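You operate a simulated robot arm through the tools that you are given. There is no shell and no other tool.

You run a simulated robot arm. Do the job below in one go: nothing can be reset, and whatever is moved stays where it is left.

Task
Swap the Thimbleoak plate for the Sprigmoss plate and lock it in.
Fine: the Thimbleoak plate is in the red drawer of the print unit and goes on the steel worktop beside the unit; leave the other controls. Where these are worked on the way, their far stop is far enough and under half their travel is too little: red drawer.

Only the result counts: the job must be done as asked and must still hold three seconds after the hand-in. Knocking over, shifting, dropping, spilling or breaking anything else fails it.

Robot
A 7-joint arm with a three-finger gripper, fixed in place. Base frame: the origin is at the foot of the arm, x ahead of it, y to its left, z up. Units: mm, rad, N and s.
With the tool pointing down near the work surface it reaches from about 140 to 880 mm from the base axis. Its first joint turns from -2.897 to 2.897 rad. Payload 2.94 kg.
The TCP is the grasp point between the finger pads, 30 mm short of the fingertips. In the tool frame z runs along the fingers and y along their closing line. The gripper opens to 132 mm. The gripper's body begins 107 mm behind the TCP.
Orientation is that of the tool frame in the base frame, as a unit quaternion [x, y, z, w]. With the fingers straight down and closing along the base's y, the tool's x points along the base's -x, its y along +y and its z along -z.

Tools
- The arm moves only by the tool apply_moves. Its arguments are lists of equal length, an entry for each row: "dp": the shift along the tool's x, y, z in mm, a list of three; "turn": the turn, a rotation vector about the tool's x, y, z in rad, a list of three; "fingers": the opening in per cent of the stroke, from 0 (shut) to 100 (fully open). In form: {"dp": [[x, y, z], ...], "turn": [[wx, wy, wz], ...], "fingers": [fingers, ...]}. A call has 1 to 20 rows; each row shifts and turns the commanded pose from where the row before left it, along the tool's axes as they then stand. Rows are played at 5 a second. More than 50 mm and 0.15 rad between two rows, or a gripper value outside its range, and nothing of the call is played. A pose out of reach is approached as far as the arm can. The call stops where the force on the tool passes 40 N (or 10 N more than at its start, if that is more) or the arm is blocked; 0.2 s more then pass. Each finger halts on what it meets, pressing with about 25 N; the grip force reading is that of the motor and also rises with nothing between the fingers. The clock runs only during rows and for 0.2 s after the last one: add rows that do not move to give the fingers time. The reply holds the time, the measured pose of the TCP, the force on the tool along the base axes, the opening and the grip force, in the units named above and with some noise, with the torque about the TCP (base axes, N m) and any sound that the robot's microphone picked up.
- Cameras (640 x 400 px; columns grow to the right, rows downward): "scene" is fixed at [209.3, -651.9, 1789]; the picture's right is [0.97, -0.22, 0.00], its down [-0.12, -0.54, -0.83] and it looks along [0.19, 0.81, -0.56] (base axes); focal length 349 px, centre (320, 200). "wrist" rides on the gripper at [72, 3, -144] in the tool frame; the picture's right is [-0.04, 1.00, 0.00], its down [-0.88, -0.04, -0.48] and it looks along [-0.48, -0.02, 0.88] (tool axes); focal length 256 px, centre (320, 200). There is no depth. A picture from a camera that has moved, and an enlarged one, comes with that camera's place and axes in the base frame and with its lens. The place of the scene camera against the robot may be out by one fixed shift of up to 18 mm in any direction.
- capture(camera): a new picture of that camera. The clock stands still meanwhile.
- slide_trunk(by): slides the trunk up (or, below 0, down) by that many mm; the arm rides with it, the base frame stays. It gives what a move gives, with no picture.
- enlarge(camera, box): a new picture of the part [left, top, right, bottom] of that camera's present view, enlarged. The clock stands still meanwhile.
- hand_in(): hands the job in; it is judged then, once.

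Nothing tells you positions but the pictures and the camera data. Unless the task says otherwise, let go and move clear before handing in.

The tools are called after "Call:" as a command line: name --argument value ..., lists and objects as JSON in quotes. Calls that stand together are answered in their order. apply_moves: Moves the arm, as the interface text tells. Its arguments: {"type":"object","properties":{"dp":{"type":"array"},"turn":{"type":"array"},"fingers":{"type":"array"}},"required":["dp","turn","fingers"]} The other tools are called the same way: slide_trunk (by) slides the trunk up or down; capture (camera) takes a picture; enlarge (camera, box) takes an enlarged picture of a part of a camera's view; hand_in () hands the job in.

At the start:

```text
time_s: 0.0
ee_pos: [424.9, 236.1, 1519.6]
tool_rot: [0.0, 1.0, 0.0, 0.0]
wrist_force: [0.0, 0.3, -0.3]
ft_torque: [0.01, 0.04, 0.02]
opening: 132.0
grasp_force: 0.0
trunk travel left (down, up): [-375.0, 165.0]
```

scene: 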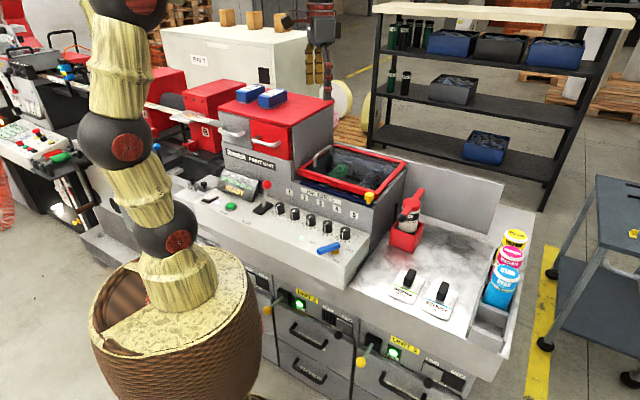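
wrist: 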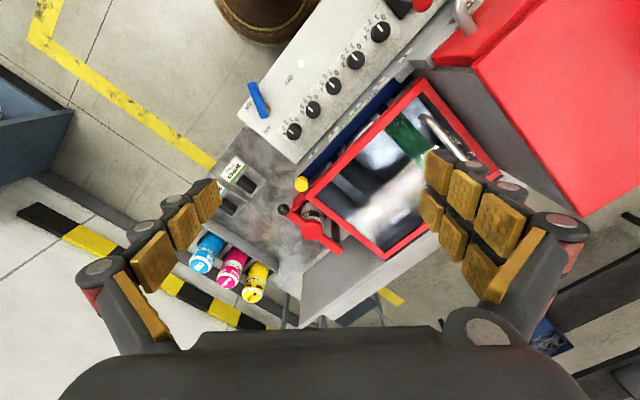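

I see a print unit with a red drawer block, a control panel with lever, knobs and a blue handle, a red-framed window, and a steel worktop to the right with two plate-like cards. I'll look closer before moving.

Call:
enlarge --camera "scene" --box '[180, 60, 420, 210]'

Call:
enlarge --camera "scene" --box '[300, 140, 540, 290]'

Call:
enlarge --camera "scene" --box '[160, 130, 400, 280]'

Call:
enlarge --camera "wrist" --box '[180, 0, 500, 200]'

Call:
enlarge --camera "wrist" --box '[180, 130, 500, 330]'

```text
2.67 times, centred on (300, 135) of scene
camera zoom: at [209.3, -651.9, 1789.0], right [0.97, -0.22, 0.0], down [-0.12, -0.54, -0.83], along [0.19, 0.81, -0.56], focal length 931 px, centre (373, 373)
```

zoom: 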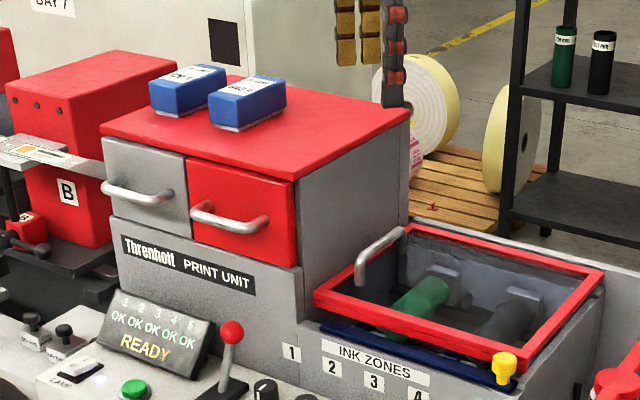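

```text
2.67 times, centred on (420, 215) of scene
camera zoom: at [209.3, -651.9, 1789.0], right [0.97, -0.22, 0.0], down [-0.12, -0.54, -0.83], along [0.19, 0.81, -0.56], focal length 931 px, centre (53, 160)
```

zoom: 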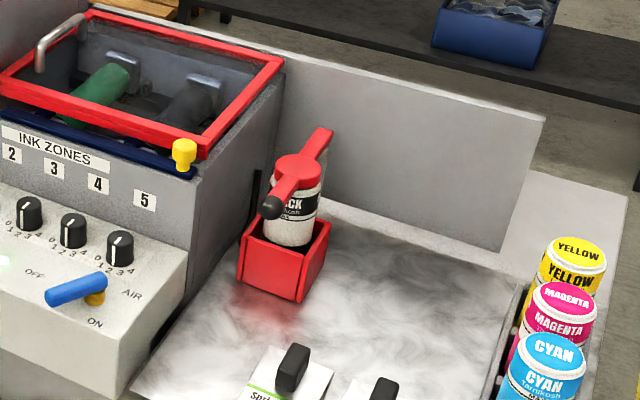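

```text
2.67 times, centred on (280, 205) of scene
camera zoom: at [209.3, -651.9, 1789.0], right [0.97, -0.22, 0.0], down [-0.12, -0.54, -0.83], along [0.19, 0.81, -0.56], focal length 931 px, centre (427, 187)
```

zoom: 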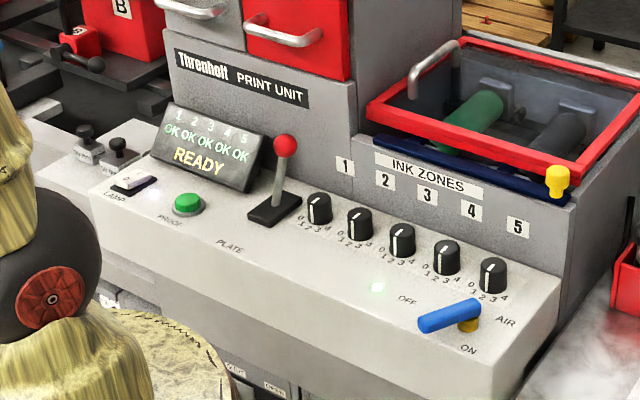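

```text
2.00 times, centred on (340, 100) of wrist
camera zoom: at [353.0, 238.1, 1663.3], right [0.04, 1.0, 0.0], down [0.88, -0.04, 0.48], along [0.48, -0.02, -0.88], focal length 512 px, centre (280, 400)
```

zoom: 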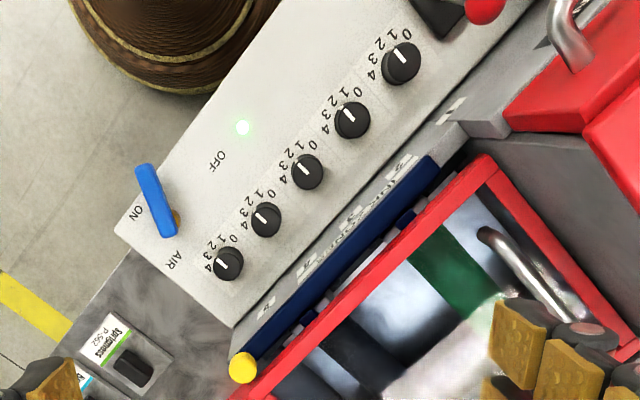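

```text
2.00 times, centred on (340, 230) of wrist
camera zoom: at [353.0, 238.1, 1663.3], right [0.04, 1.0, 0.0], down [0.88, -0.04, 0.48], along [0.48, -0.02, -0.88], focal length 512 px, centre (280, 140)
```

zoom: 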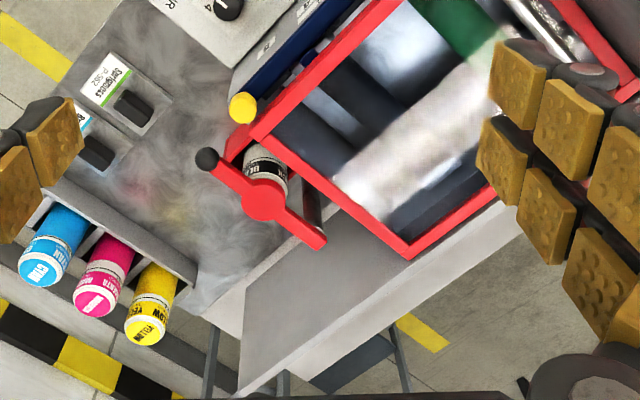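

The unit sits at about 45° to the base with its front facing the robot; the red drawer front is near (300, 460, 1300) and the plates on the worktop near (650, 14, 1000). I'll zoom in on the labels of the plates and the lever.

Call:
enlarge --camera "scene" --box '[370, 250, 480, 330]'

Call:
enlarge --camera "scene" --box '[190, 160, 300, 230]'

Call:
enlarge --camera "scene" --box '[210, 85, 340, 175]'

Call:
enlarge --camera "scene" --box '[240, 270, 500, 400]'

Call:
enlarge --camera "wrist" --box '[200, 130, 300, 230]'

```text
5.00 times, centred on (425, 290) of scene
camera zoom: at [209.3, -651.9, 1789.0], right [0.97, -0.22, 0.0], down [-0.12, -0.54, -0.83], along [0.19, 0.81, -0.56], focal length 1745 px, centre (-205, -250)
```

zoom: 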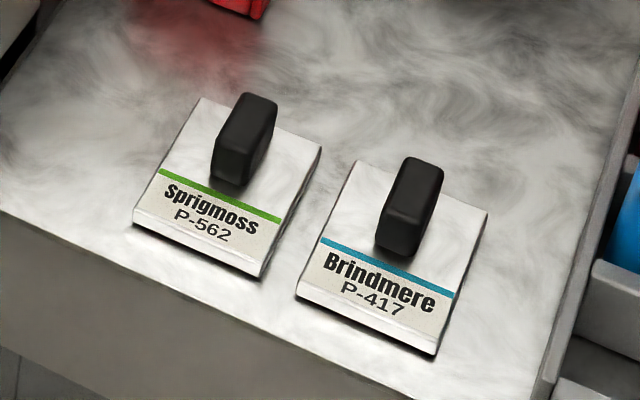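

```text
5.71 times, centred on (245, 195) of scene
camera zoom: at [209.3, -651.9, 1789.0], right [0.97, -0.22, 0.0], down [-0.12, -0.54, -0.83], along [0.19, 0.81, -0.56], focal length 1994 px, centre (749, 229)
```

zoom: 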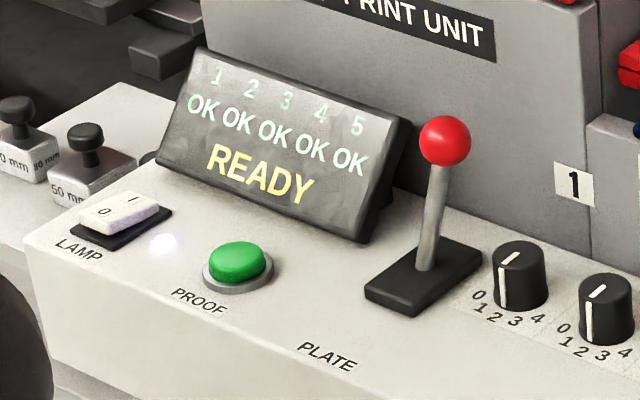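

```text
4.44 times, centred on (275, 130) of scene
camera zoom: at [209.3, -651.9, 1789.0], right [0.97, -0.22, 0.0], down [-0.12, -0.54, -0.83], along [0.19, 0.81, -0.56], focal length 1551 px, centre (520, 511)
```

zoom: 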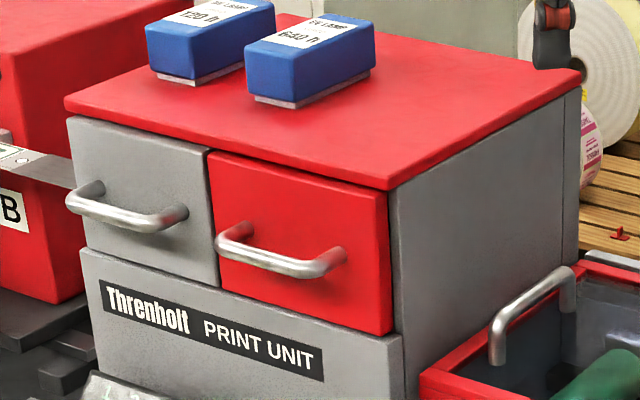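

```text
2.46 times, centred on (370, 335) of scene
camera zoom: at [209.3, -651.9, 1789.0], right [0.97, -0.22, 0.0], down [-0.12, -0.54, -0.83], along [0.19, 0.81, -0.56], focal length 859 px, centre (197, -132)
```

zoom: 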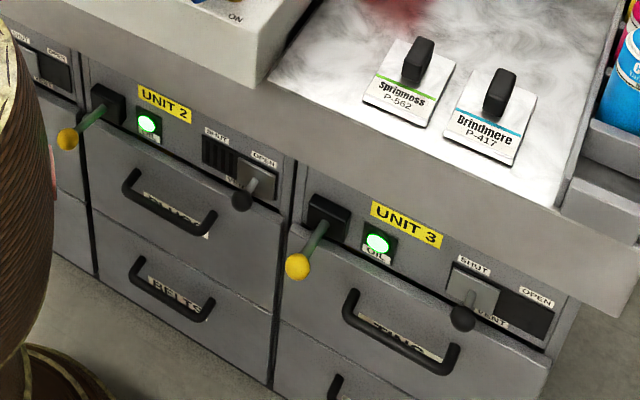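

```text
4.00 times, centred on (250, 180) of wrist
camera zoom: at [353.0, 238.1, 1663.3], right [0.04, 1.0, 0.0], down [0.88, -0.04, 0.48], along [0.48, -0.02, -0.88], focal length 1024 px, centre (600, 280)
```

zoom: 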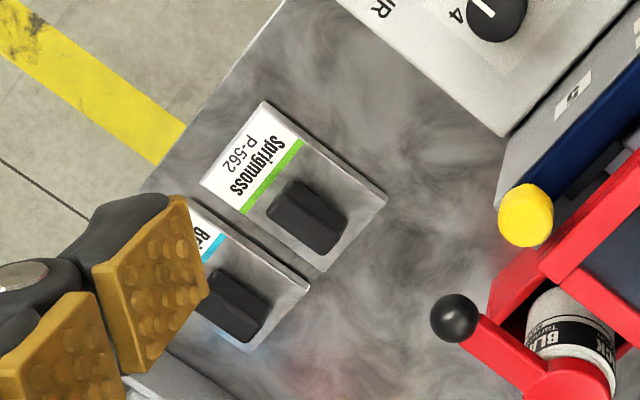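

Sprigmoss and Brindmere lie on the worktop; the PLATE lever has a red ball and leans away from the front. I'll turn the tool 45° to square with the unit and look down on the lever and drawer with the wrist camera.

Call:
apply_moves --dp '[[0, 0, 0], [0, 0, 0], [0, 0, 0], [0, 0, 0], [0, 0, 0], [0, 0, 0], [24, 33.4, 5.7], [24, 33.4, 5.7], [24, 33.4, 5.7], [24, 33.4, 5.7], [24, 33.4, 5.7], [24, 33.4, 5.7], [24, 33.4, 5.7], [0, 0, 0]]' --turn '[[0, 0, -0.1309], [0, 0, -0.1309], [0, 0, -0.1309], [0, 0, -0.1309], [0, 0, -0.1309], [0, 0, -0.1309], [0, 0, 0], [0, 0, 0], [0, 0, 0], [0, 0, 0], [0, 0, 0], [0, 0, 0], [0, 0, 0], [0, 0, 0]]' --fingers '[100, 100, 100, 100, 100, 100, 100, 100, 100, 100, 100, 100, 100, 100]'

Call:
capture --camera "wrist"

Call:
capture --camera "scene"

```text
time_s: 3.0
ee_pos: [140.8, 279.9, 1478.3]
tool_rot: [-0.382, 0.924, 0.001, 0.0]
wrist_force: [-0.5, 0.3, 1.3]
ft_torque: [0.01, 0.0, -0.02]
opening: 132.2
grasp_force: 0.2
trunk travel left (down, up): [-375.0, 165.0]
```

```text
taken
camera wrist: at [88.3, 230.9, 1622.6], right [-0.68, 0.74, 0.0], down [0.65, 0.59, 0.48], along [0.35, 0.32, -0.88], focal length 256 px, centre (320, 200)
```

wrist: 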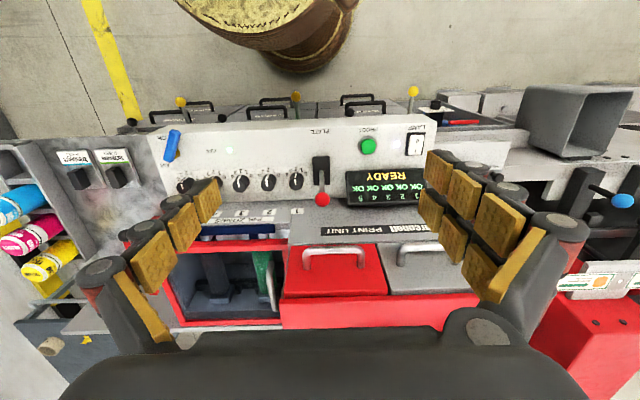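

```text
taken
```

scene: 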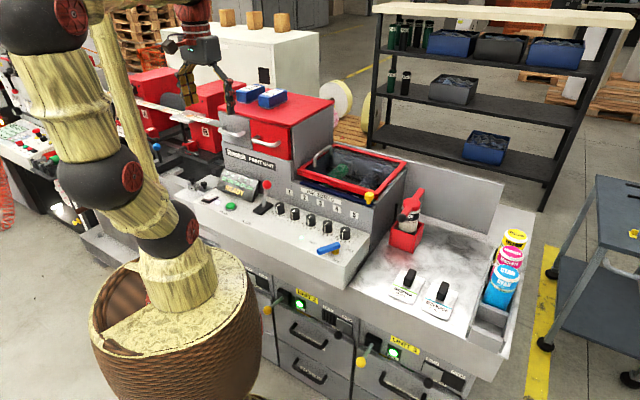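

Call:
enlarge --camera "wrist" --box '[270, 110, 450, 230]'

Call:
enlarge --camera "wrist" --box '[270, 180, 450, 300]'

Call:
enlarge --camera "wrist" --box '[30, 120, 250, 280]'

```text
3.33 times, centred on (360, 170) of wrist
camera zoom: at [88.3, 230.9, 1622.6], right [-0.68, 0.74, 0.0], down [0.65, 0.59, 0.48], along [0.35, 0.32, -0.88], focal length 853 px, centre (187, 300)
```

zoom: 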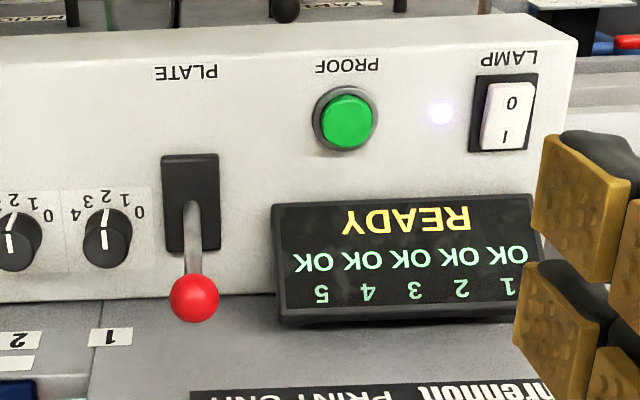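

```text
3.33 times, centred on (360, 240) of wrist
camera zoom: at [88.3, 230.9, 1622.6], right [-0.68, 0.74, 0.0], down [0.65, 0.59, 0.48], along [0.35, 0.32, -0.88], focal length 853 px, centre (187, 67)
```

zoom: 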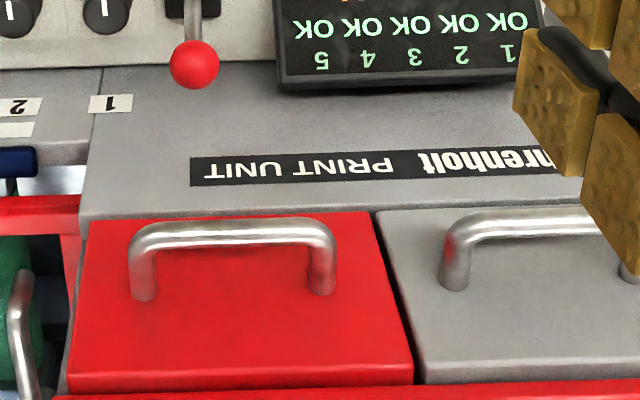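

```text
2.50 times, centred on (140, 200) of wrist
camera zoom: at [88.3, 230.9, 1622.6], right [-0.68, 0.74, 0.0], down [0.65, 0.59, 0.48], along [0.35, 0.32, -0.88], focal length 640 px, centre (770, 200)
```

zoom: 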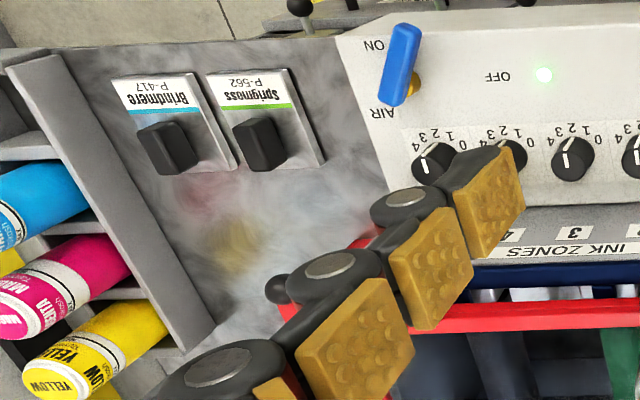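

The PLATE lever sits in a front-to-back slot, leaning back, and the red drawer's handle bar is at about a=-112, b=497, z=1293 in unit-aligned axes (b = depth). I'll bring the fingers above the gap behind the bar and check.

Call:
apply_moves --dp '[[-43.5, 2.7, 0], [-43.5, 2.7, 0], [-43.5, 2.7, 10], [-43.5, 2.7, 20], [-43.5, 2.8, 28], [0, 0, 0]]' --turn '[[0, 0, 0], [0, 0, 0], [0, 0, 0], [0, 0, 0], [0, 0, 0], [0, 0, 0]]' --fingers '[25, 25, 25, 25, 25, 25]'

Call:
capture --camera "wrist"

Call:
enlarge --camera "scene" --box '[180, 30, 380, 180]'

```text
refused: row 5 steps farther than a row can; nothing moved
```

```text
taken
camera wrist: at [88.3, 230.9, 1622.6], right [-0.68, 0.74, 0.0], down [0.65, 0.59, 0.48], along [0.35, 0.32, -0.88], focal length 256 px, centre (320, 200)
```

wrist: 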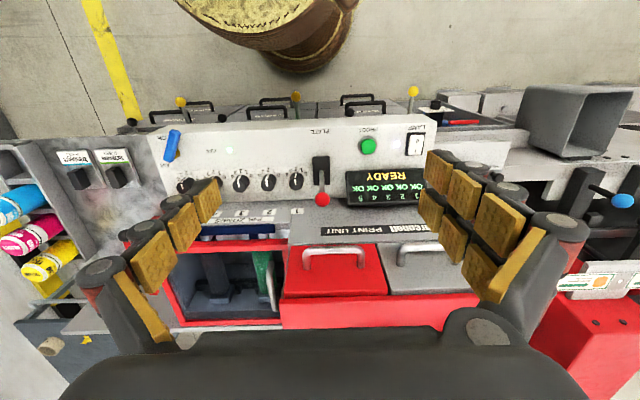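

```text
2.67 times, centred on (280, 105) of scene
camera zoom: at [209.3, -651.9, 1789.0], right [0.97, -0.22, 0.0], down [-0.12, -0.54, -0.83], along [0.19, 0.81, -0.56], focal length 931 px, centre (427, 453)
```

zoom: 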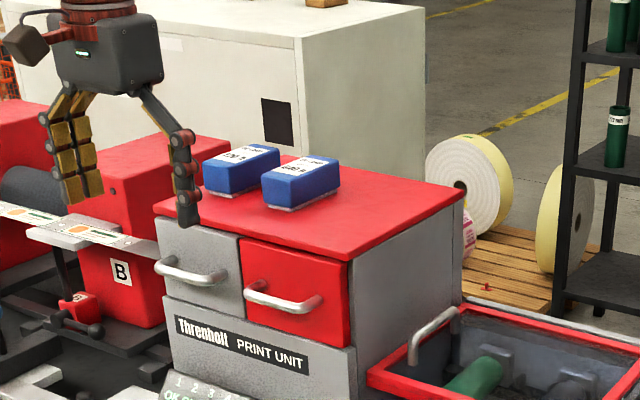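

The call was refused because one row stepped too far; I'll redo it with smaller steps toward the spot above the handle gap.

Call:
apply_moves --dp '[[-36.2, 2.3, 9.6], [-36.2, 2.3, 9.6], [-36.2, 2.3, 9.6], [-36.2, 2.3, 9.6], [-36.2, 2.3, 9.6], [-36.2, 2.3, 9.6], [0, 0, 0], [0, 0, 0]]' --turn '[[0, 0, 0], [0, 0, 0], [0, 0, 0], [0, 0, 0], [0, 0, 0], [0, 0, 0], [0, 0, 0], [0, 0, 0]]' --fingers '[25, 25, 25, 25, 25, 25, 25, 25]'

Call:
capture --camera "wrist"

Call:
enlarge --camera "scene" --box '[180, 30, 380, 180]'

```text
time_s: 4.8
ee_pos: [286.6, 443.3, 1420.3]
tool_rot: [-0.382, 0.924, 0.0, 0.0]
wrist_force: [-0.4, 0.4, -0.6]
ft_torque: [0.0, -0.01, -0.03]
opening: 33.1
grasp_force: 0.0
trunk travel left (down, up): [-375.0, 165.0]
```

```text
taken
camera wrist: at [233.0, 395.1, 1563.7], right [-0.68, 0.74, 0.0], down [0.65, 0.6, 0.48], along [0.35, 0.32, -0.88], focal length 256 px, centre (320, 200)
```

wrist: 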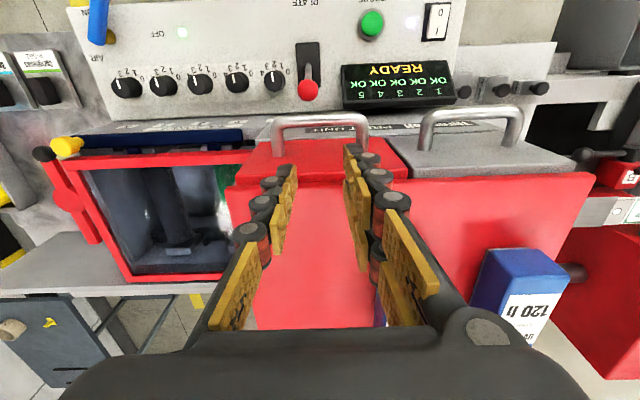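

```text
2.67 times, centred on (280, 105) of scene
camera zoom: at [209.3, -651.9, 1789.0], right [0.97, -0.22, 0.0], down [-0.12, -0.54, -0.83], along [0.19, 0.81, -0.56], focal length 931 px, centre (427, 453)
```

zoom: 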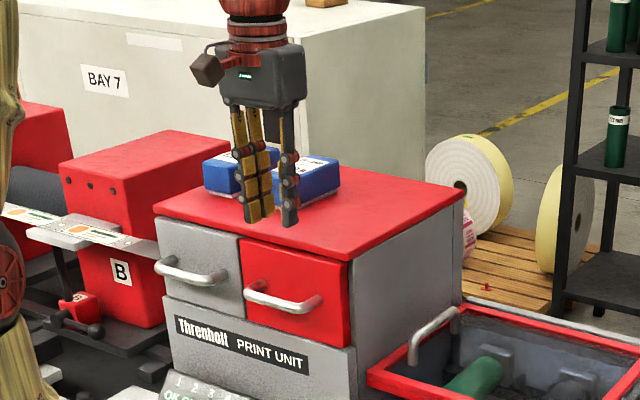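

Call:
enlarge --camera "wrist" --box '[240, 90, 420, 210]'

```text
3.33 times, centred on (330, 150) of wrist
camera zoom: at [233.0, 395.1, 1563.7], right [-0.68, 0.74, 0.0], down [0.65, 0.6, 0.48], along [0.35, 0.32, -0.88], focal length 853 px, centre (287, 367)
```

zoom: 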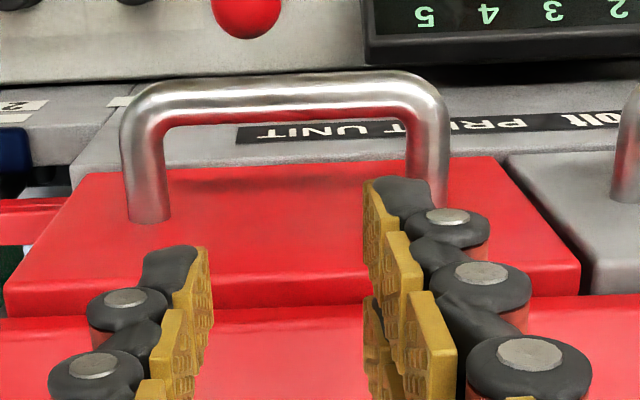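

The bar is about 6.5 mm in radius with about 30 mm clear behind it, and the fingers line up with the middle of that gap. I'll lower them behind the bar.

Call:
apply_moves --dp '[[-1, 0, 25], [0, 0, 25], [0, 0, 20], [0, 0, 20], [0, 0, 18], [0, 0, 16], [0, 0, 0]]' --turn '[[0, 0, 0], [0, 0, 0], [0, 0, 0], [0, 0, 0], [0, 0, 0], [0, 0, 0], [0, 0, 0]]' --fingers '[25, 25, 25, 25, 25, 25, 25]'

Call:
capture --camera "wrist"

Call:
enlarge --camera "scene" --box '[200, 60, 340, 165]'

```text
time_s: 5.5
ee_pos: [283.7, 447.6, 1376.5]
tool_rot: [-0.384, 0.923, 0.008, 0.007]
wrist_force: [-10.8, -7.4, 14.3]
ft_torque: [0.24, 0.29, 0.28]
opening: 34.8
grasp_force: 1.2
trunk travel left (down, up): [-375.0, 165.0]
stopped in row 3: the force on the tool passed its limit at 48 N (the readings are from after the stop); the commanded pose is now the measured one
```

```text
taken
camera wrist: at [230.3, 395.4, 1518.3], right [-0.68, 0.74, 0.01], down [0.64, 0.59, 0.49], along [0.36, 0.34, -0.87], focal length 256 px, centre (320, 200)
```

wrist: 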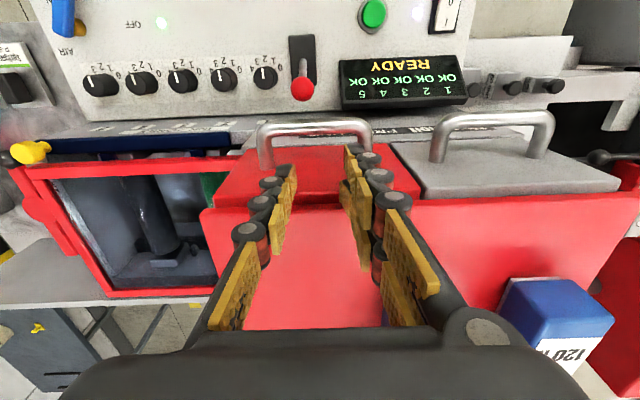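

```text
3.81 times, centred on (270, 112) of scene
camera zoom: at [209.3, -651.9, 1789.0], right [0.97, -0.22, 0.0], down [-0.12, -0.54, -0.83], along [0.19, 0.81, -0.56], focal length 1330 px, centre (510, 533)
```

zoom: 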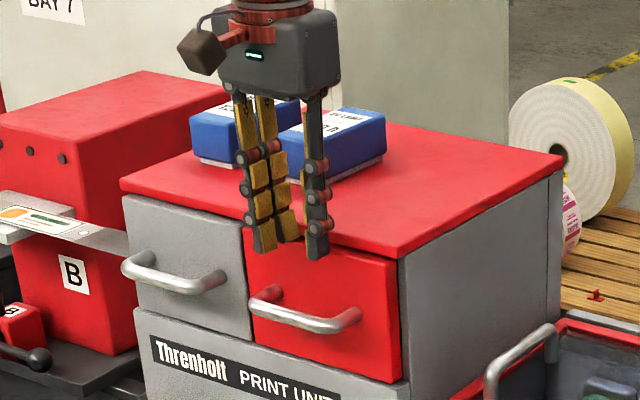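

The fingertips caught the lid's front edge, so the gap lies nearer the front than I took it. I'll lift off and look again.

Call:
apply_moves --dp '[[0, 0, -20], [0, 0, -20], [0, 0, 0]]' --turn '[[0, 0, 0], [0, 0, 0], [0, 0, 0]]' --fingers '[25, 25, 25]'

Call:
enlarge --camera "wrist" --box '[240, 90, 420, 210]'

Call:
enlarge --camera "scene" --box '[200, 60, 340, 165]'

```text
time_s: 6.3
ee_pos: [286.8, 448.0, 1413.5]
tool_rot: [-0.383, 0.924, 0.006, 0.008]
wrist_force: [0.2, -0.4, -0.1]
ft_torque: [0.0, -0.01, -0.01]
opening: 33.3
grasp_force: 0.0
trunk travel left (down, up): [-375.0, 165.0]
```

```text
3.33 times, centred on (330, 150) of wrist
camera zoom: at [233.5, 396.2, 1557.0], right [-0.68, 0.74, 0.01], down [0.64, 0.59, 0.49], along [0.36, 0.34, -0.87], focal length 853 px, centre (287, 367)
```

zoom: 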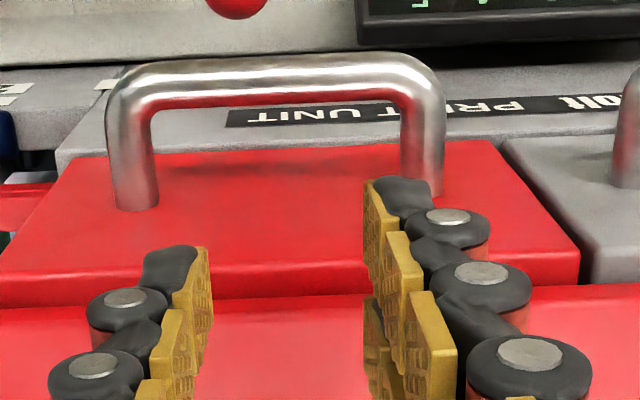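

```text
3.81 times, centred on (270, 112) of scene
camera zoom: at [209.3, -651.9, 1789.0], right [0.97, -0.22, 0.0], down [-0.12, -0.54, -0.83], along [0.19, 0.81, -0.56], focal length 1330 px, centre (510, 533)
```

zoom: 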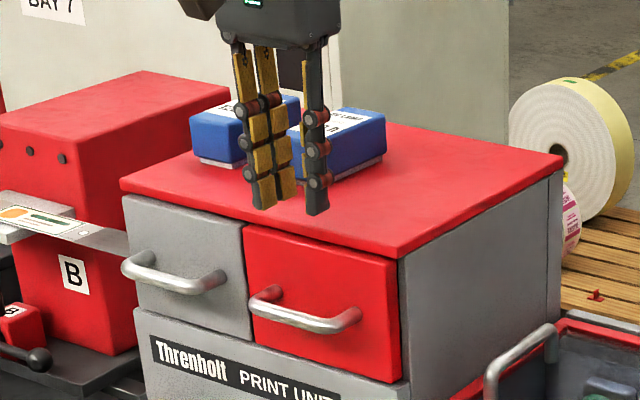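

The finger clusters seen in the pictures are wider along the tool's x than a single 18 mm finger, so hooking in this orientation does not fit. I'll level the tool, rise, and turn it 90° so the fingers close front-to-back across the bar.

Call:
apply_moves --dp '[[0, 0, -20], [10, 0, -10], [13, 0, 0], [0, 0, 0], [0, 0, 0], [0, 0, 0], [0, 0, 0], [0, 0, 0], [0, 0, 0], [0, 0, 0], [0, 0, 0], [0, 0, 0], [0, 0, 0], [0, 0, 0], [0, 0, 0]]' --turn '[[0.005, 0.0194, 0], [0, 0, 0], [0, 0, 0], [0, 0, -0.1428], [0, 0, -0.1428], [0, 0, -0.1428], [0, 0, -0.1428], [0, 0, -0.1428], [0, 0, -0.1428], [0, 0, -0.1428], [0, 0, -0.1428], [0, 0, -0.1428], [0, 0, -0.1428], [0, 0, -0.1428], [0, 0, 0]]' --fingers '[25, 25, 25, 25, 25, 25, 25, 25, 25, 25, 25, 25, 25, 25, 25]'

Call:
capture --camera "wrist"

Call:
enlarge --camera "scene" --box '[200, 20, 340, 125]'

```text
time_s: 9.5
ee_pos: [269.3, 433.0, 1443.5]
tool_rot: [0.924, -0.381, -0.002, 0.001]
wrist_force: [-0.5, -0.2, 0.9]
ft_torque: [0.02, -0.01, 0.0]
opening: 33.1
grasp_force: 0.0
trunk travel left (down, up): [-375.0, 165.0]
```

```text
taken
camera wrist: at [320.5, 378.7, 1586.9], right [-0.74, -0.68, 0.0], down [-0.59, 0.65, 0.48], along [-0.33, 0.35, -0.88], focal length 256 px, centre (320, 200)
```

wrist: 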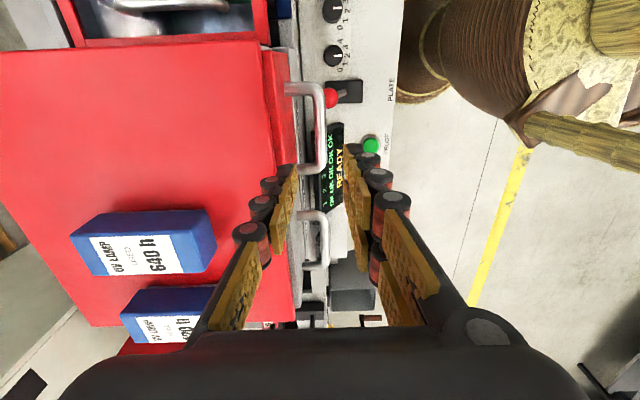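

```text
3.81 times, centred on (270, 72) of scene
camera zoom: at [209.3, -651.9, 1789.0], right [0.97, -0.22, 0.0], down [-0.12, -0.54, -0.83], along [0.19, 0.81, -0.56], focal length 1330 px, centre (510, 686)
```

zoom: 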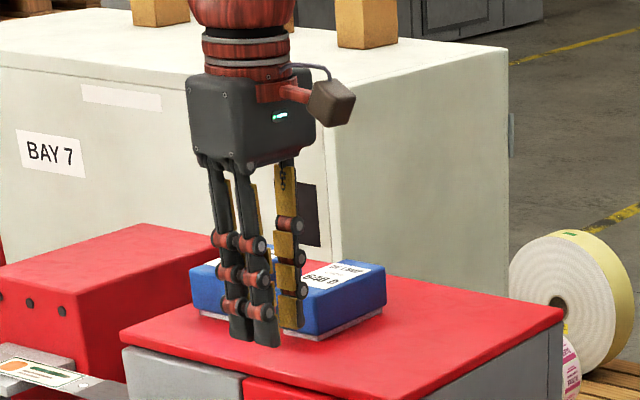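

Call:
enlarge --camera "wrist" --box '[240, 60, 420, 210]'

```text
2.67 times, centred on (330, 135) of wrist
camera zoom: at [320.5, 378.7, 1586.9], right [-0.74, -0.68, 0.0], down [-0.59, 0.65, 0.48], along [-0.33, 0.35, -0.88], focal length 683 px, centre (293, 373)
```

zoom: 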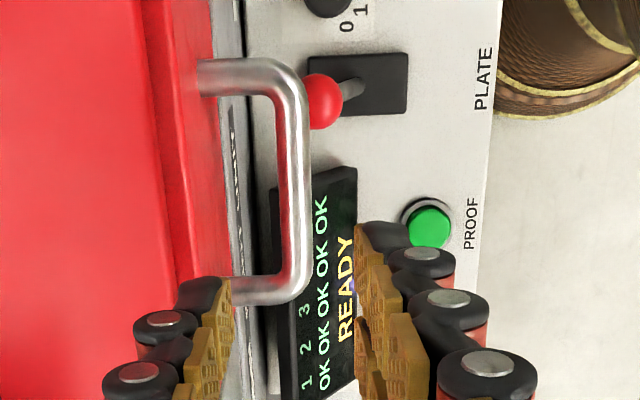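

The tool now has one finger on the drawer side and two on the front side. I'll lower it so the single finger's tip goes behind the bar, keeping it close to the bar.

Call:
apply_moves --dp '[[3.7, 6.6, 0], [0, 0, 30], [0, 0, 25], [0, 0, 20], [0, 0, 0]]' --turn '[[0, 0, 0], [0, 0, 0], [0, 0, 0], [0, 0, 0], [0, 0, 0]]' --fingers '[24, 24, 24, 24, 24]'

Call:
capture --camera "wrist"

Call:
enlarge --camera "wrist" --box '[240, 60, 420, 210]'

Call:
enlarge --camera "scene" --box '[200, 60, 340, 165]'

```text
time_s: 10.7
ee_pos: [270.5, 423.5, 1366.7]
tool_rot: [0.924, -0.382, -0.001, 0.001]
wrist_force: [-0.4, 1.0, 0.8]
ft_torque: [0.04, -0.01, -0.02]
opening: 31.7
grasp_force: 0.0
trunk travel left (down, up): [-375.0, 165.0]
```

```text
taken
camera wrist: at [319.7, 370.1, 1509.8], right [-0.74, -0.68, 0.0], down [-0.59, 0.65, 0.48], along [-0.32, 0.35, -0.88], focal length 256 px, centre (320, 200)
```

wrist: 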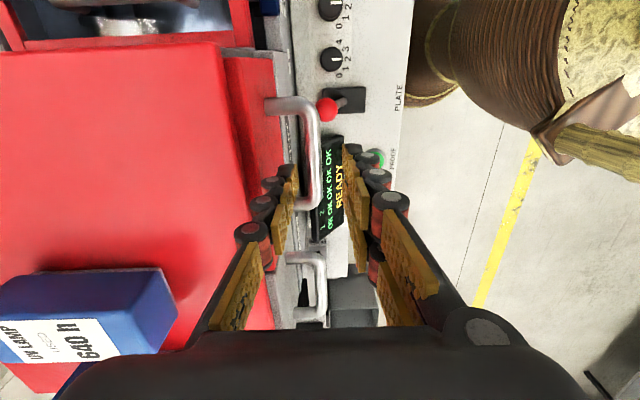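

```text
2.67 times, centred on (330, 135) of wrist
camera zoom: at [319.7, 370.1, 1509.8], right [-0.74, -0.68, 0.0], down [-0.59, 0.65, 0.48], along [-0.32, 0.35, -0.88], focal length 683 px, centre (293, 373)
```

zoom: 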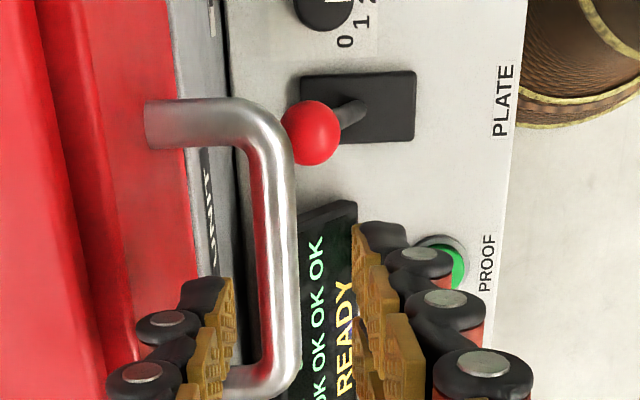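

```text
3.81 times, centred on (270, 112) of scene
camera zoom: at [209.3, -651.9, 1789.0], right [0.97, -0.22, 0.0], down [-0.12, -0.54, -0.83], along [0.19, 0.81, -0.56], focal length 1330 px, centre (510, 533)
```

zoom: 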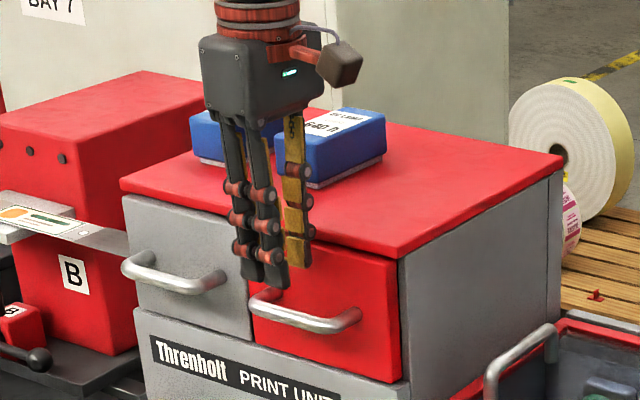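

Call:
apply_moves --dp '[[0, 0, 14], [0, 0, 14], [0, 0, 14], [0, 0, 14], [0, 0, 0]]' --turn '[[0, 0, 0], [0, 0, 0], [0, 0, 0], [0, 0, 0], [0, 0, 0]]' --fingers '[24, 24, 24, 24, 24]'

Call:
enlarge --camera "wrist" --box '[200, 30, 420, 210]'

Call:
enlarge --camera "scene" --box '[200, 60, 340, 165]'

```text
time_s: 11.9
ee_pos: [268.1, 425.3, 1311.2]
tool_rot: [0.924, -0.382, -0.001, 0.0]
wrist_force: [-0.5, 0.2, -0.3]
ft_torque: [0.01, -0.02, 0.02]
opening: 31.6
grasp_force: 0.0
trunk travel left (down, up): [-375.0, 165.0]
```

```text
2.22 times, centred on (310, 120) of wrist
camera zoom: at [318.7, 371.1, 1454.4], right [-0.74, -0.68, 0.0], down [-0.59, 0.65, 0.48], along [-0.32, 0.35, -0.88], focal length 569 px, centre (342, 378)
```

zoom: 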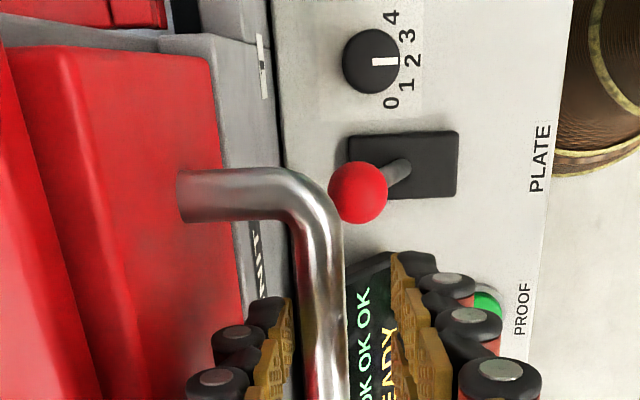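

```text
3.81 times, centred on (270, 112) of scene
camera zoom: at [209.3, -651.9, 1789.0], right [0.97, -0.22, 0.0], down [-0.12, -0.54, -0.83], along [0.19, 0.81, -0.56], focal length 1330 px, centre (510, 533)
```

zoom: 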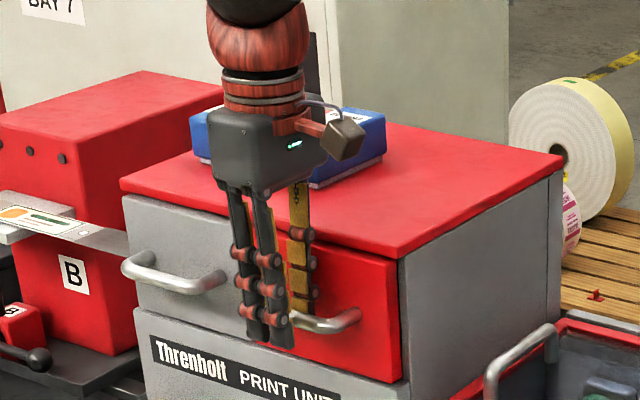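

No contact so far; the single finger is behind the bar. I'll close on the bar.

Call:
apply_moves --dp '[[0, 0, 0], [0, 0, 0], [0, 0, 0], [0, 0, 0]]' --turn '[[0, 0, 0], [0, 0, 0], [0, 0, 0], [0, 0, 0]]' --fingers '[5, 5, 5, 5]'

Call:
enlarge --camera "wrist" --box '[200, 30, 420, 210]'

```text
time_s: 12.9
ee_pos: [270.2, 427.8, 1310.7]
tool_rot: [0.924, -0.382, -0.001, 0.001]
wrist_force: [12.0, 12.2, -3.0]
ft_torque: [0.19, -0.16, 0.12]
opening: 18.7
grasp_force: 8.8
trunk travel left (down, up): [-375.0, 165.0]
```

```text
2.22 times, centred on (310, 120) of wrist
camera zoom: at [320.7, 373.2, 1454.2], right [-0.74, -0.68, 0.0], down [-0.59, 0.65, 0.48], along [-0.32, 0.35, -0.88], focal length 569 px, centre (342, 378)
```

zoom: 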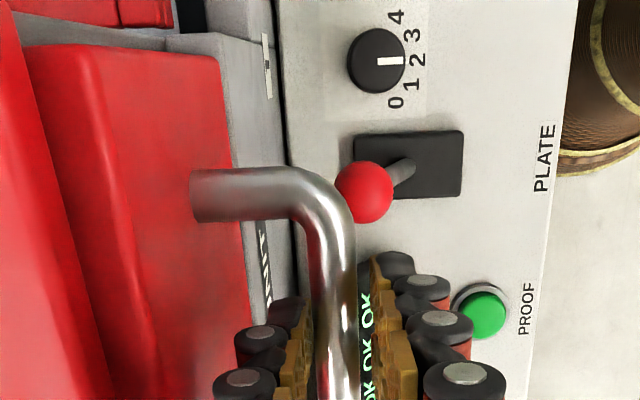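

Gripped on the bar with some preload. I'll pull gently toward the front to see whether the drawer is free or locked.

Call:
apply_moves --dp '[[0, 4, 0], [0, 6, 0], [0, 6, 0], [0, 6, 0], [0, 0, 0]]' --turn '[[0, 0, 0], [0, 0, 0], [0, 0, 0], [0, 0, 0], [0, 0, 0]]' --fingers '[5, 5, 5, 5, 5]'

Call:
enlarge --camera "wrist" --box '[200, 30, 420, 210]'

Call:
enlarge --camera "scene" --box '[200, 60, 340, 165]'

```text
time_s: 13.6
ee_pos: [267.5, 422.4, 1311.7]
tool_rot: [0.924, -0.381, -0.001, -0.006]
wrist_force: [23.3, 24.7, -10.9]
ft_torque: [0.36, -0.23, 0.13]
opening: 29.8
grasp_force: 17.5
trunk travel left (down, up): [-375.0, 165.0]
stopped in row 3: the force on the tool passed its limit at 42 N (the readings are from after the stop); the commanded pose is now the measured one
```

```text
2.22 times, centred on (310, 120) of wrist
camera zoom: at [315.5, 367.4, 1456.0], right [-0.74, -0.68, -0.01], down [-0.6, 0.64, 0.48], along [-0.32, 0.36, -0.88], focal length 569 px, centre (342, 378)
```

zoom: 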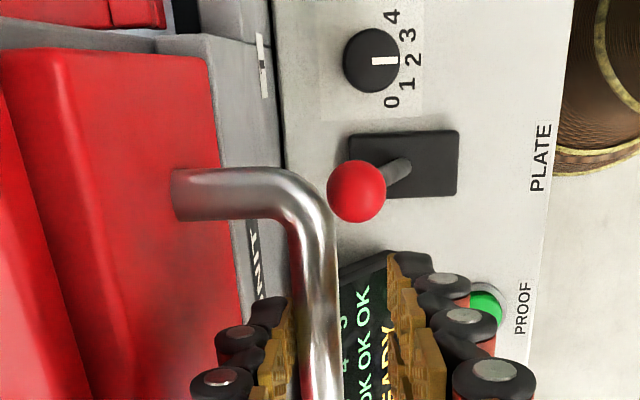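

```text
3.81 times, centred on (270, 112) of scene
camera zoom: at [209.3, -651.9, 1789.0], right [0.97, -0.22, 0.0], down [-0.12, -0.54, -0.83], along [0.19, 0.81, -0.56], focal length 1330 px, centre (510, 533)
```

zoom: 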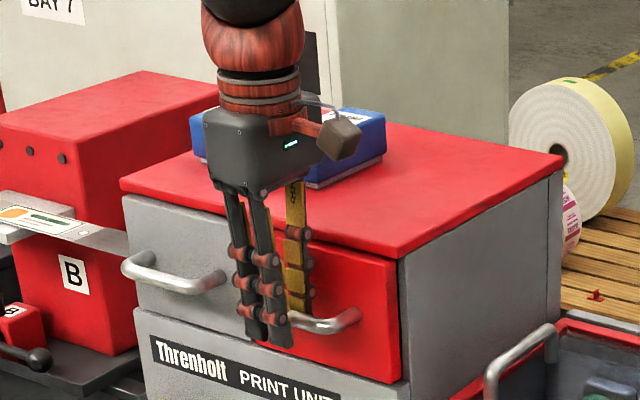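

The drawer is held fast at over 40 N, so it must be locked by the PLATE lever, which I'll release first. I'll let go of the bar, rise, back off toward the front and turn the tool back.

Call:
apply_moves --dp '[[0, -2.7, 0], [0, 0, 0], [0, 0, -20], [0, 0, -30], [0, 0, -30], [0, 0, -30], [0, 0, 0]]' --turn '[[-0.0103, 0.0064, 0], [0, 0, 0], [0, 0, 0], [0, 0, 0], [0, 0, 0], [0, 0, 0], [0, 0, 0]]' --fingers '[24, 24, 24, 24, 24, 24, 24]'

```text
time_s: 15.2
ee_pos: [263.7, 420.8, 1424.7]
tool_rot: [0.924, -0.382, 0.0, 0.003]
wrist_force: [-0.3, 0.2, 0.0]
ft_torque: [-0.03, -0.02, 0.03]
opening: 31.7
grasp_force: 0.1
trunk travel left (down, up): [-375.0, 165.0]
```

Call:
apply_moves --dp '[[0, 37, 0], [0, 37, 0], [0, 37, 0], [0, 0, 0], [0, 0, 0], [0, 0, 0], [0, 0, 0], [0, 0, 0], [0, 0, 0], [0, 0, 0], [0, 0, 0], [0, 0, 0], [0, 0, 0], [0, 0, 0], [0, 0, 0], [0, 0, 0], [0, 0, 0], [0, 0, 0], [0, 0, 0]]' --turn '[[0.0055, -0.0023, 0], [0, 0, 0], [0, 0, 0], [0, 0, 0.1428], [0, 0, 0.1428], [0, 0, 0.1428], [0, 0, 0.1428], [0, 0, 0.1428], [0, 0, 0.1428], [0, 0, 0.1428], [0, 0, 0.1428], [0, 0, 0.1428], [0, 0, 0.1428], [0, 0, 0.1428], [0, -0.131, 0], [0, -0.131, 0], [0, -0.131, 0], [0, -0.131, 0], [0, 0, 0]]' --fingers '[34, 34, 34, 34, 34, 34, 34, 34, 34, 34, 34, 34, 34, 34, 34, 34, 34, 34, 34]'

Call:
capture --camera "wrist"

Call:
capture --camera "scene"

```text
time_s: 19.2
ee_pos: [185.2, 340.8, 1425.0]
tool_rot: [-0.37, 0.892, 0.099, 0.24]
wrist_force: [-0.2, -0.2, 0.1]
ft_torque: [-0.02, -0.02, 0.03]
opening: 45.0
grasp_force: 0.1
trunk travel left (down, up): [-375.0, 165.0]
```

```text
taken
camera wrist: at [88.4, 247.6, 1511.7], right [-0.68, 0.73, 0.02], down [0.39, 0.34, 0.85], along [0.62, 0.59, -0.52], focal length 256 px, centre (320, 200)
```

wrist: 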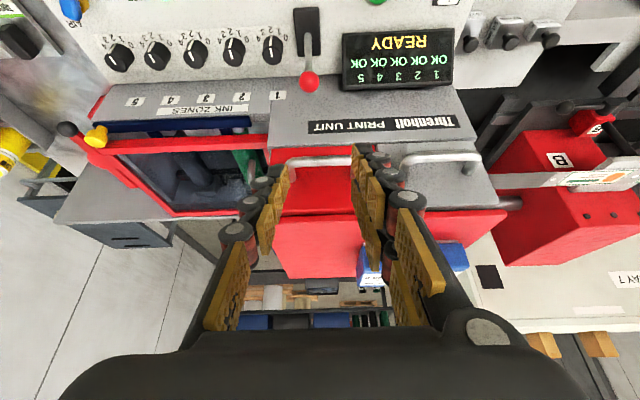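

```text
taken
```

scene: 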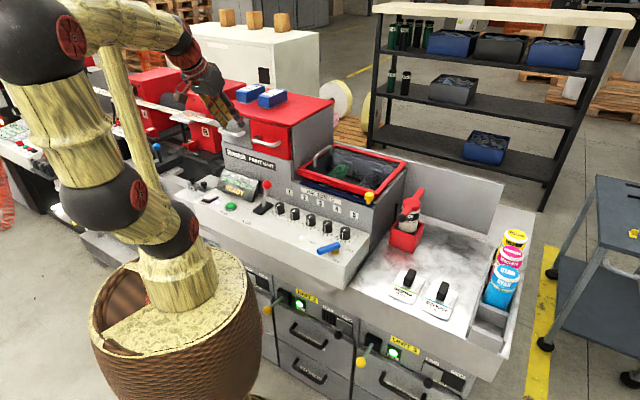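

Call:
enlarge --camera "wrist" --box '[260, 0, 380, 120]'

Call:
enlarge --camera "scene" --box '[220, 160, 300, 220]'

```text
3.33 times, centred on (320, 60) of wrist
camera zoom: at [88.4, 247.6, 1511.7], right [-0.68, 0.73, 0.02], down [0.39, 0.34, 0.85], along [0.62, 0.59, -0.52], focal length 853 px, centre (320, 667)
```

zoom: 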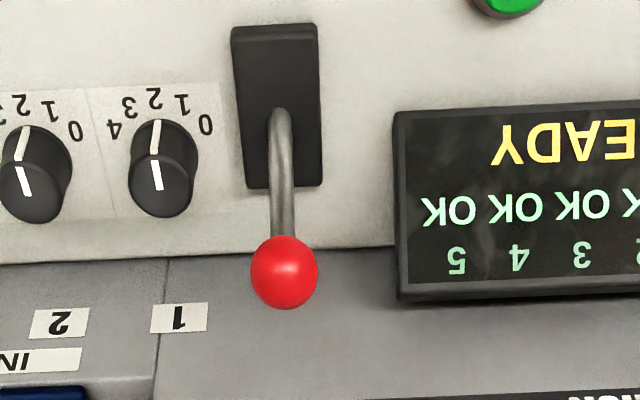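

```text
6.67 times, centred on (260, 190) of scene
camera zoom: at [209.3, -651.9, 1789.0], right [0.97, -0.22, 0.0], down [-0.12, -0.54, -0.83], along [0.19, 0.81, -0.56], focal length 2327 px, centre (720, 267)
```

zoom: 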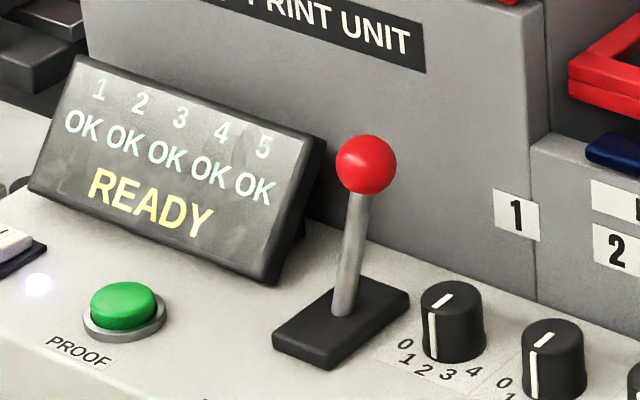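

The ball of the PLATE lever is at about a=-95, b=478, z=1152, with the drawer bar above it, so I'll come in tilted 30° from the front. First to a standoff point 100 mm back along the approach.

Call:
apply_moves --dp '[[9, -3, 36.3], [9, -3, 36.3], [9, -3, 36.3], [9, -3, 36.3], [9, -3, 36.2], [0, 0, 0]]' --turn '[[0, 0, 0], [0, 0, 0], [0, 0, 0], [0, 0, 0], [0, 0, 0], [0, 0, 0]]' --fingers '[34, 34, 34, 34, 34, 34]'

Call:
capture --camera "wrist"

Call:
enlarge --camera "scene" --box '[180, 80, 340, 220]'

```text
time_s: 20.6
ee_pos: [232.4, 363.4, 1245.2]
tool_rot: [-0.37, 0.892, 0.1, 0.241]
wrist_force: [-0.6, 0.0, -0.1]
ft_torque: [-0.01, 0.0, -0.01]
opening: 45.0
grasp_force: 0.0
trunk travel left (down, up): [-375.0, 165.0]
```

```text
taken
camera wrist: at [135.3, 271.0, 1332.0], right [-0.68, 0.73, 0.02], down [0.39, 0.34, 0.85], along [0.62, 0.59, -0.52], focal length 256 px, centre (320, 200)
```

wrist: 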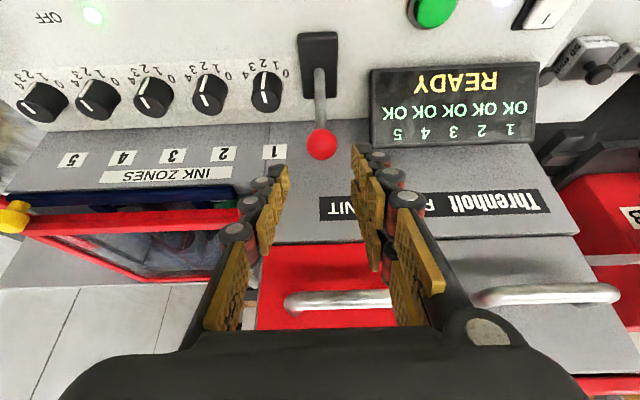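

```text
2.86 times, centred on (260, 150) of scene
camera zoom: at [209.3, -651.9, 1789.0], right [0.97, -0.22, 0.0], down [-0.12, -0.54, -0.83], along [0.19, 0.81, -0.56], focal length 997 px, centre (491, 343)
```

zoom: 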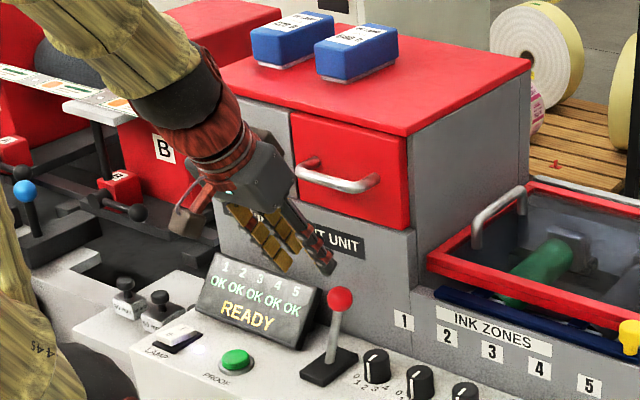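

Call:
apply_moves --dp '[[-2.4, 2.4, 21], [0, 0, 20], [0, 0, 20], [0, 0, 20], [0, 0, 20], [0, 0, 0]]' --turn '[[0, 0, 0], [0, 0, 0], [0, 0, 0], [0, 0, 0], [0, 0, 0], [0, 0, 0]]' --fingers '[34, 34, 34, 34, 34, 34]'

Call:
capture --camera "wrist"

Call:
enlarge --camera "scene" --box '[180, 100, 340, 220]'

```text
time_s: 22.0
ee_pos: [267.4, 407.8, 1155.6]
tool_rot: [-0.37, 0.892, 0.099, 0.241]
wrist_force: [-0.1, -0.5, -0.3]
ft_torque: [-0.02, -0.01, 0.0]
opening: 44.9
grasp_force: 0.1
trunk travel left (down, up): [-375.0, 165.0]
```

```text
taken
camera wrist: at [170.0, 313.8, 1244.3], right [-0.68, 0.73, 0.02], down [0.39, 0.34, 0.85], along [0.62, 0.59, -0.52], focal length 256 px, centre (320, 200)
```

wrist: 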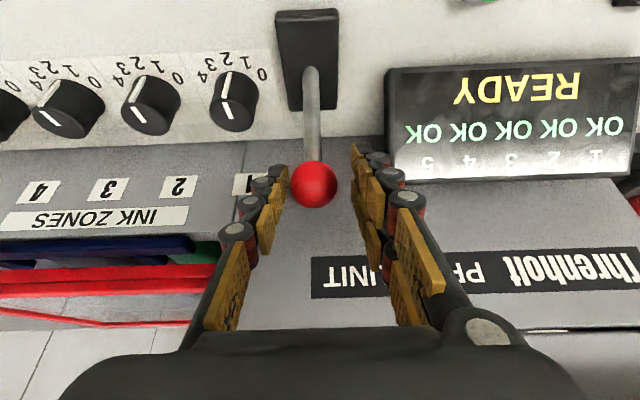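

```text
3.33 times, centred on (260, 160) of scene
camera zoom: at [209.3, -651.9, 1789.0], right [0.97, -0.22, 0.0], down [-0.12, -0.54, -0.83], along [0.19, 0.81, -0.56], focal length 1163 px, centre (520, 333)
```

zoom: 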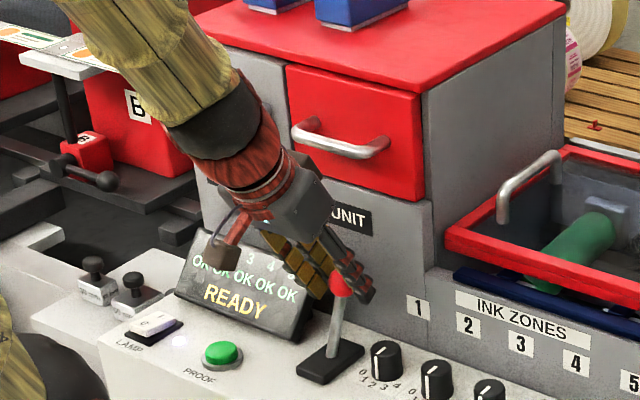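

The ball sits between the fingertips, a few mm toward the single finger. I'll centre on it and close.

Call:
apply_moves --dp '[[3, -4, 2], [0, 0, 0], [0, 0, 0], [0, 0, 0], [0, 0, 0]]' --turn '[[0, 0, 0], [0, 0, 0], [0, 0, 0], [0, 0, 0], [0, 0, 0]]' --fingers '[34, 15, 15, 15, 15]'

Call:
capture --camera "wrist"

```text
time_s: 23.2
ee_pos: [268.1, 403.4, 1154.1]
tool_rot: [-0.37, 0.892, 0.098, 0.24]
wrist_force: [-1.2, 1.7, -0.9]
ft_torque: [0.03, -0.07, 0.1]
opening: 29.9
grasp_force: 44.7
trunk travel left (down, up): [-375.0, 165.0]
```

```text
taken
camera wrist: at [171.6, 309.5, 1241.7], right [-0.68, 0.73, 0.02], down [0.39, 0.34, 0.85], along [0.62, 0.59, -0.52], focal length 256 px, centre (320, 200)
```

wrist: 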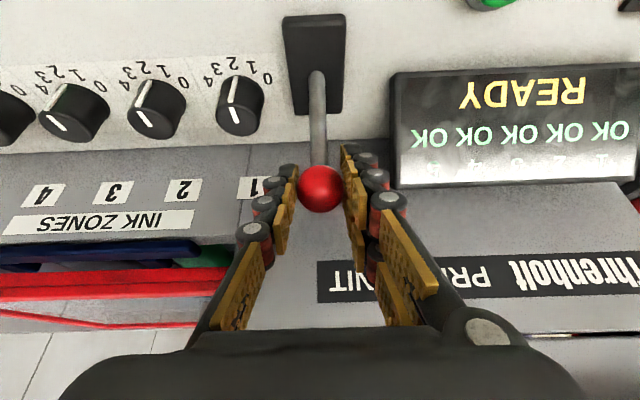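

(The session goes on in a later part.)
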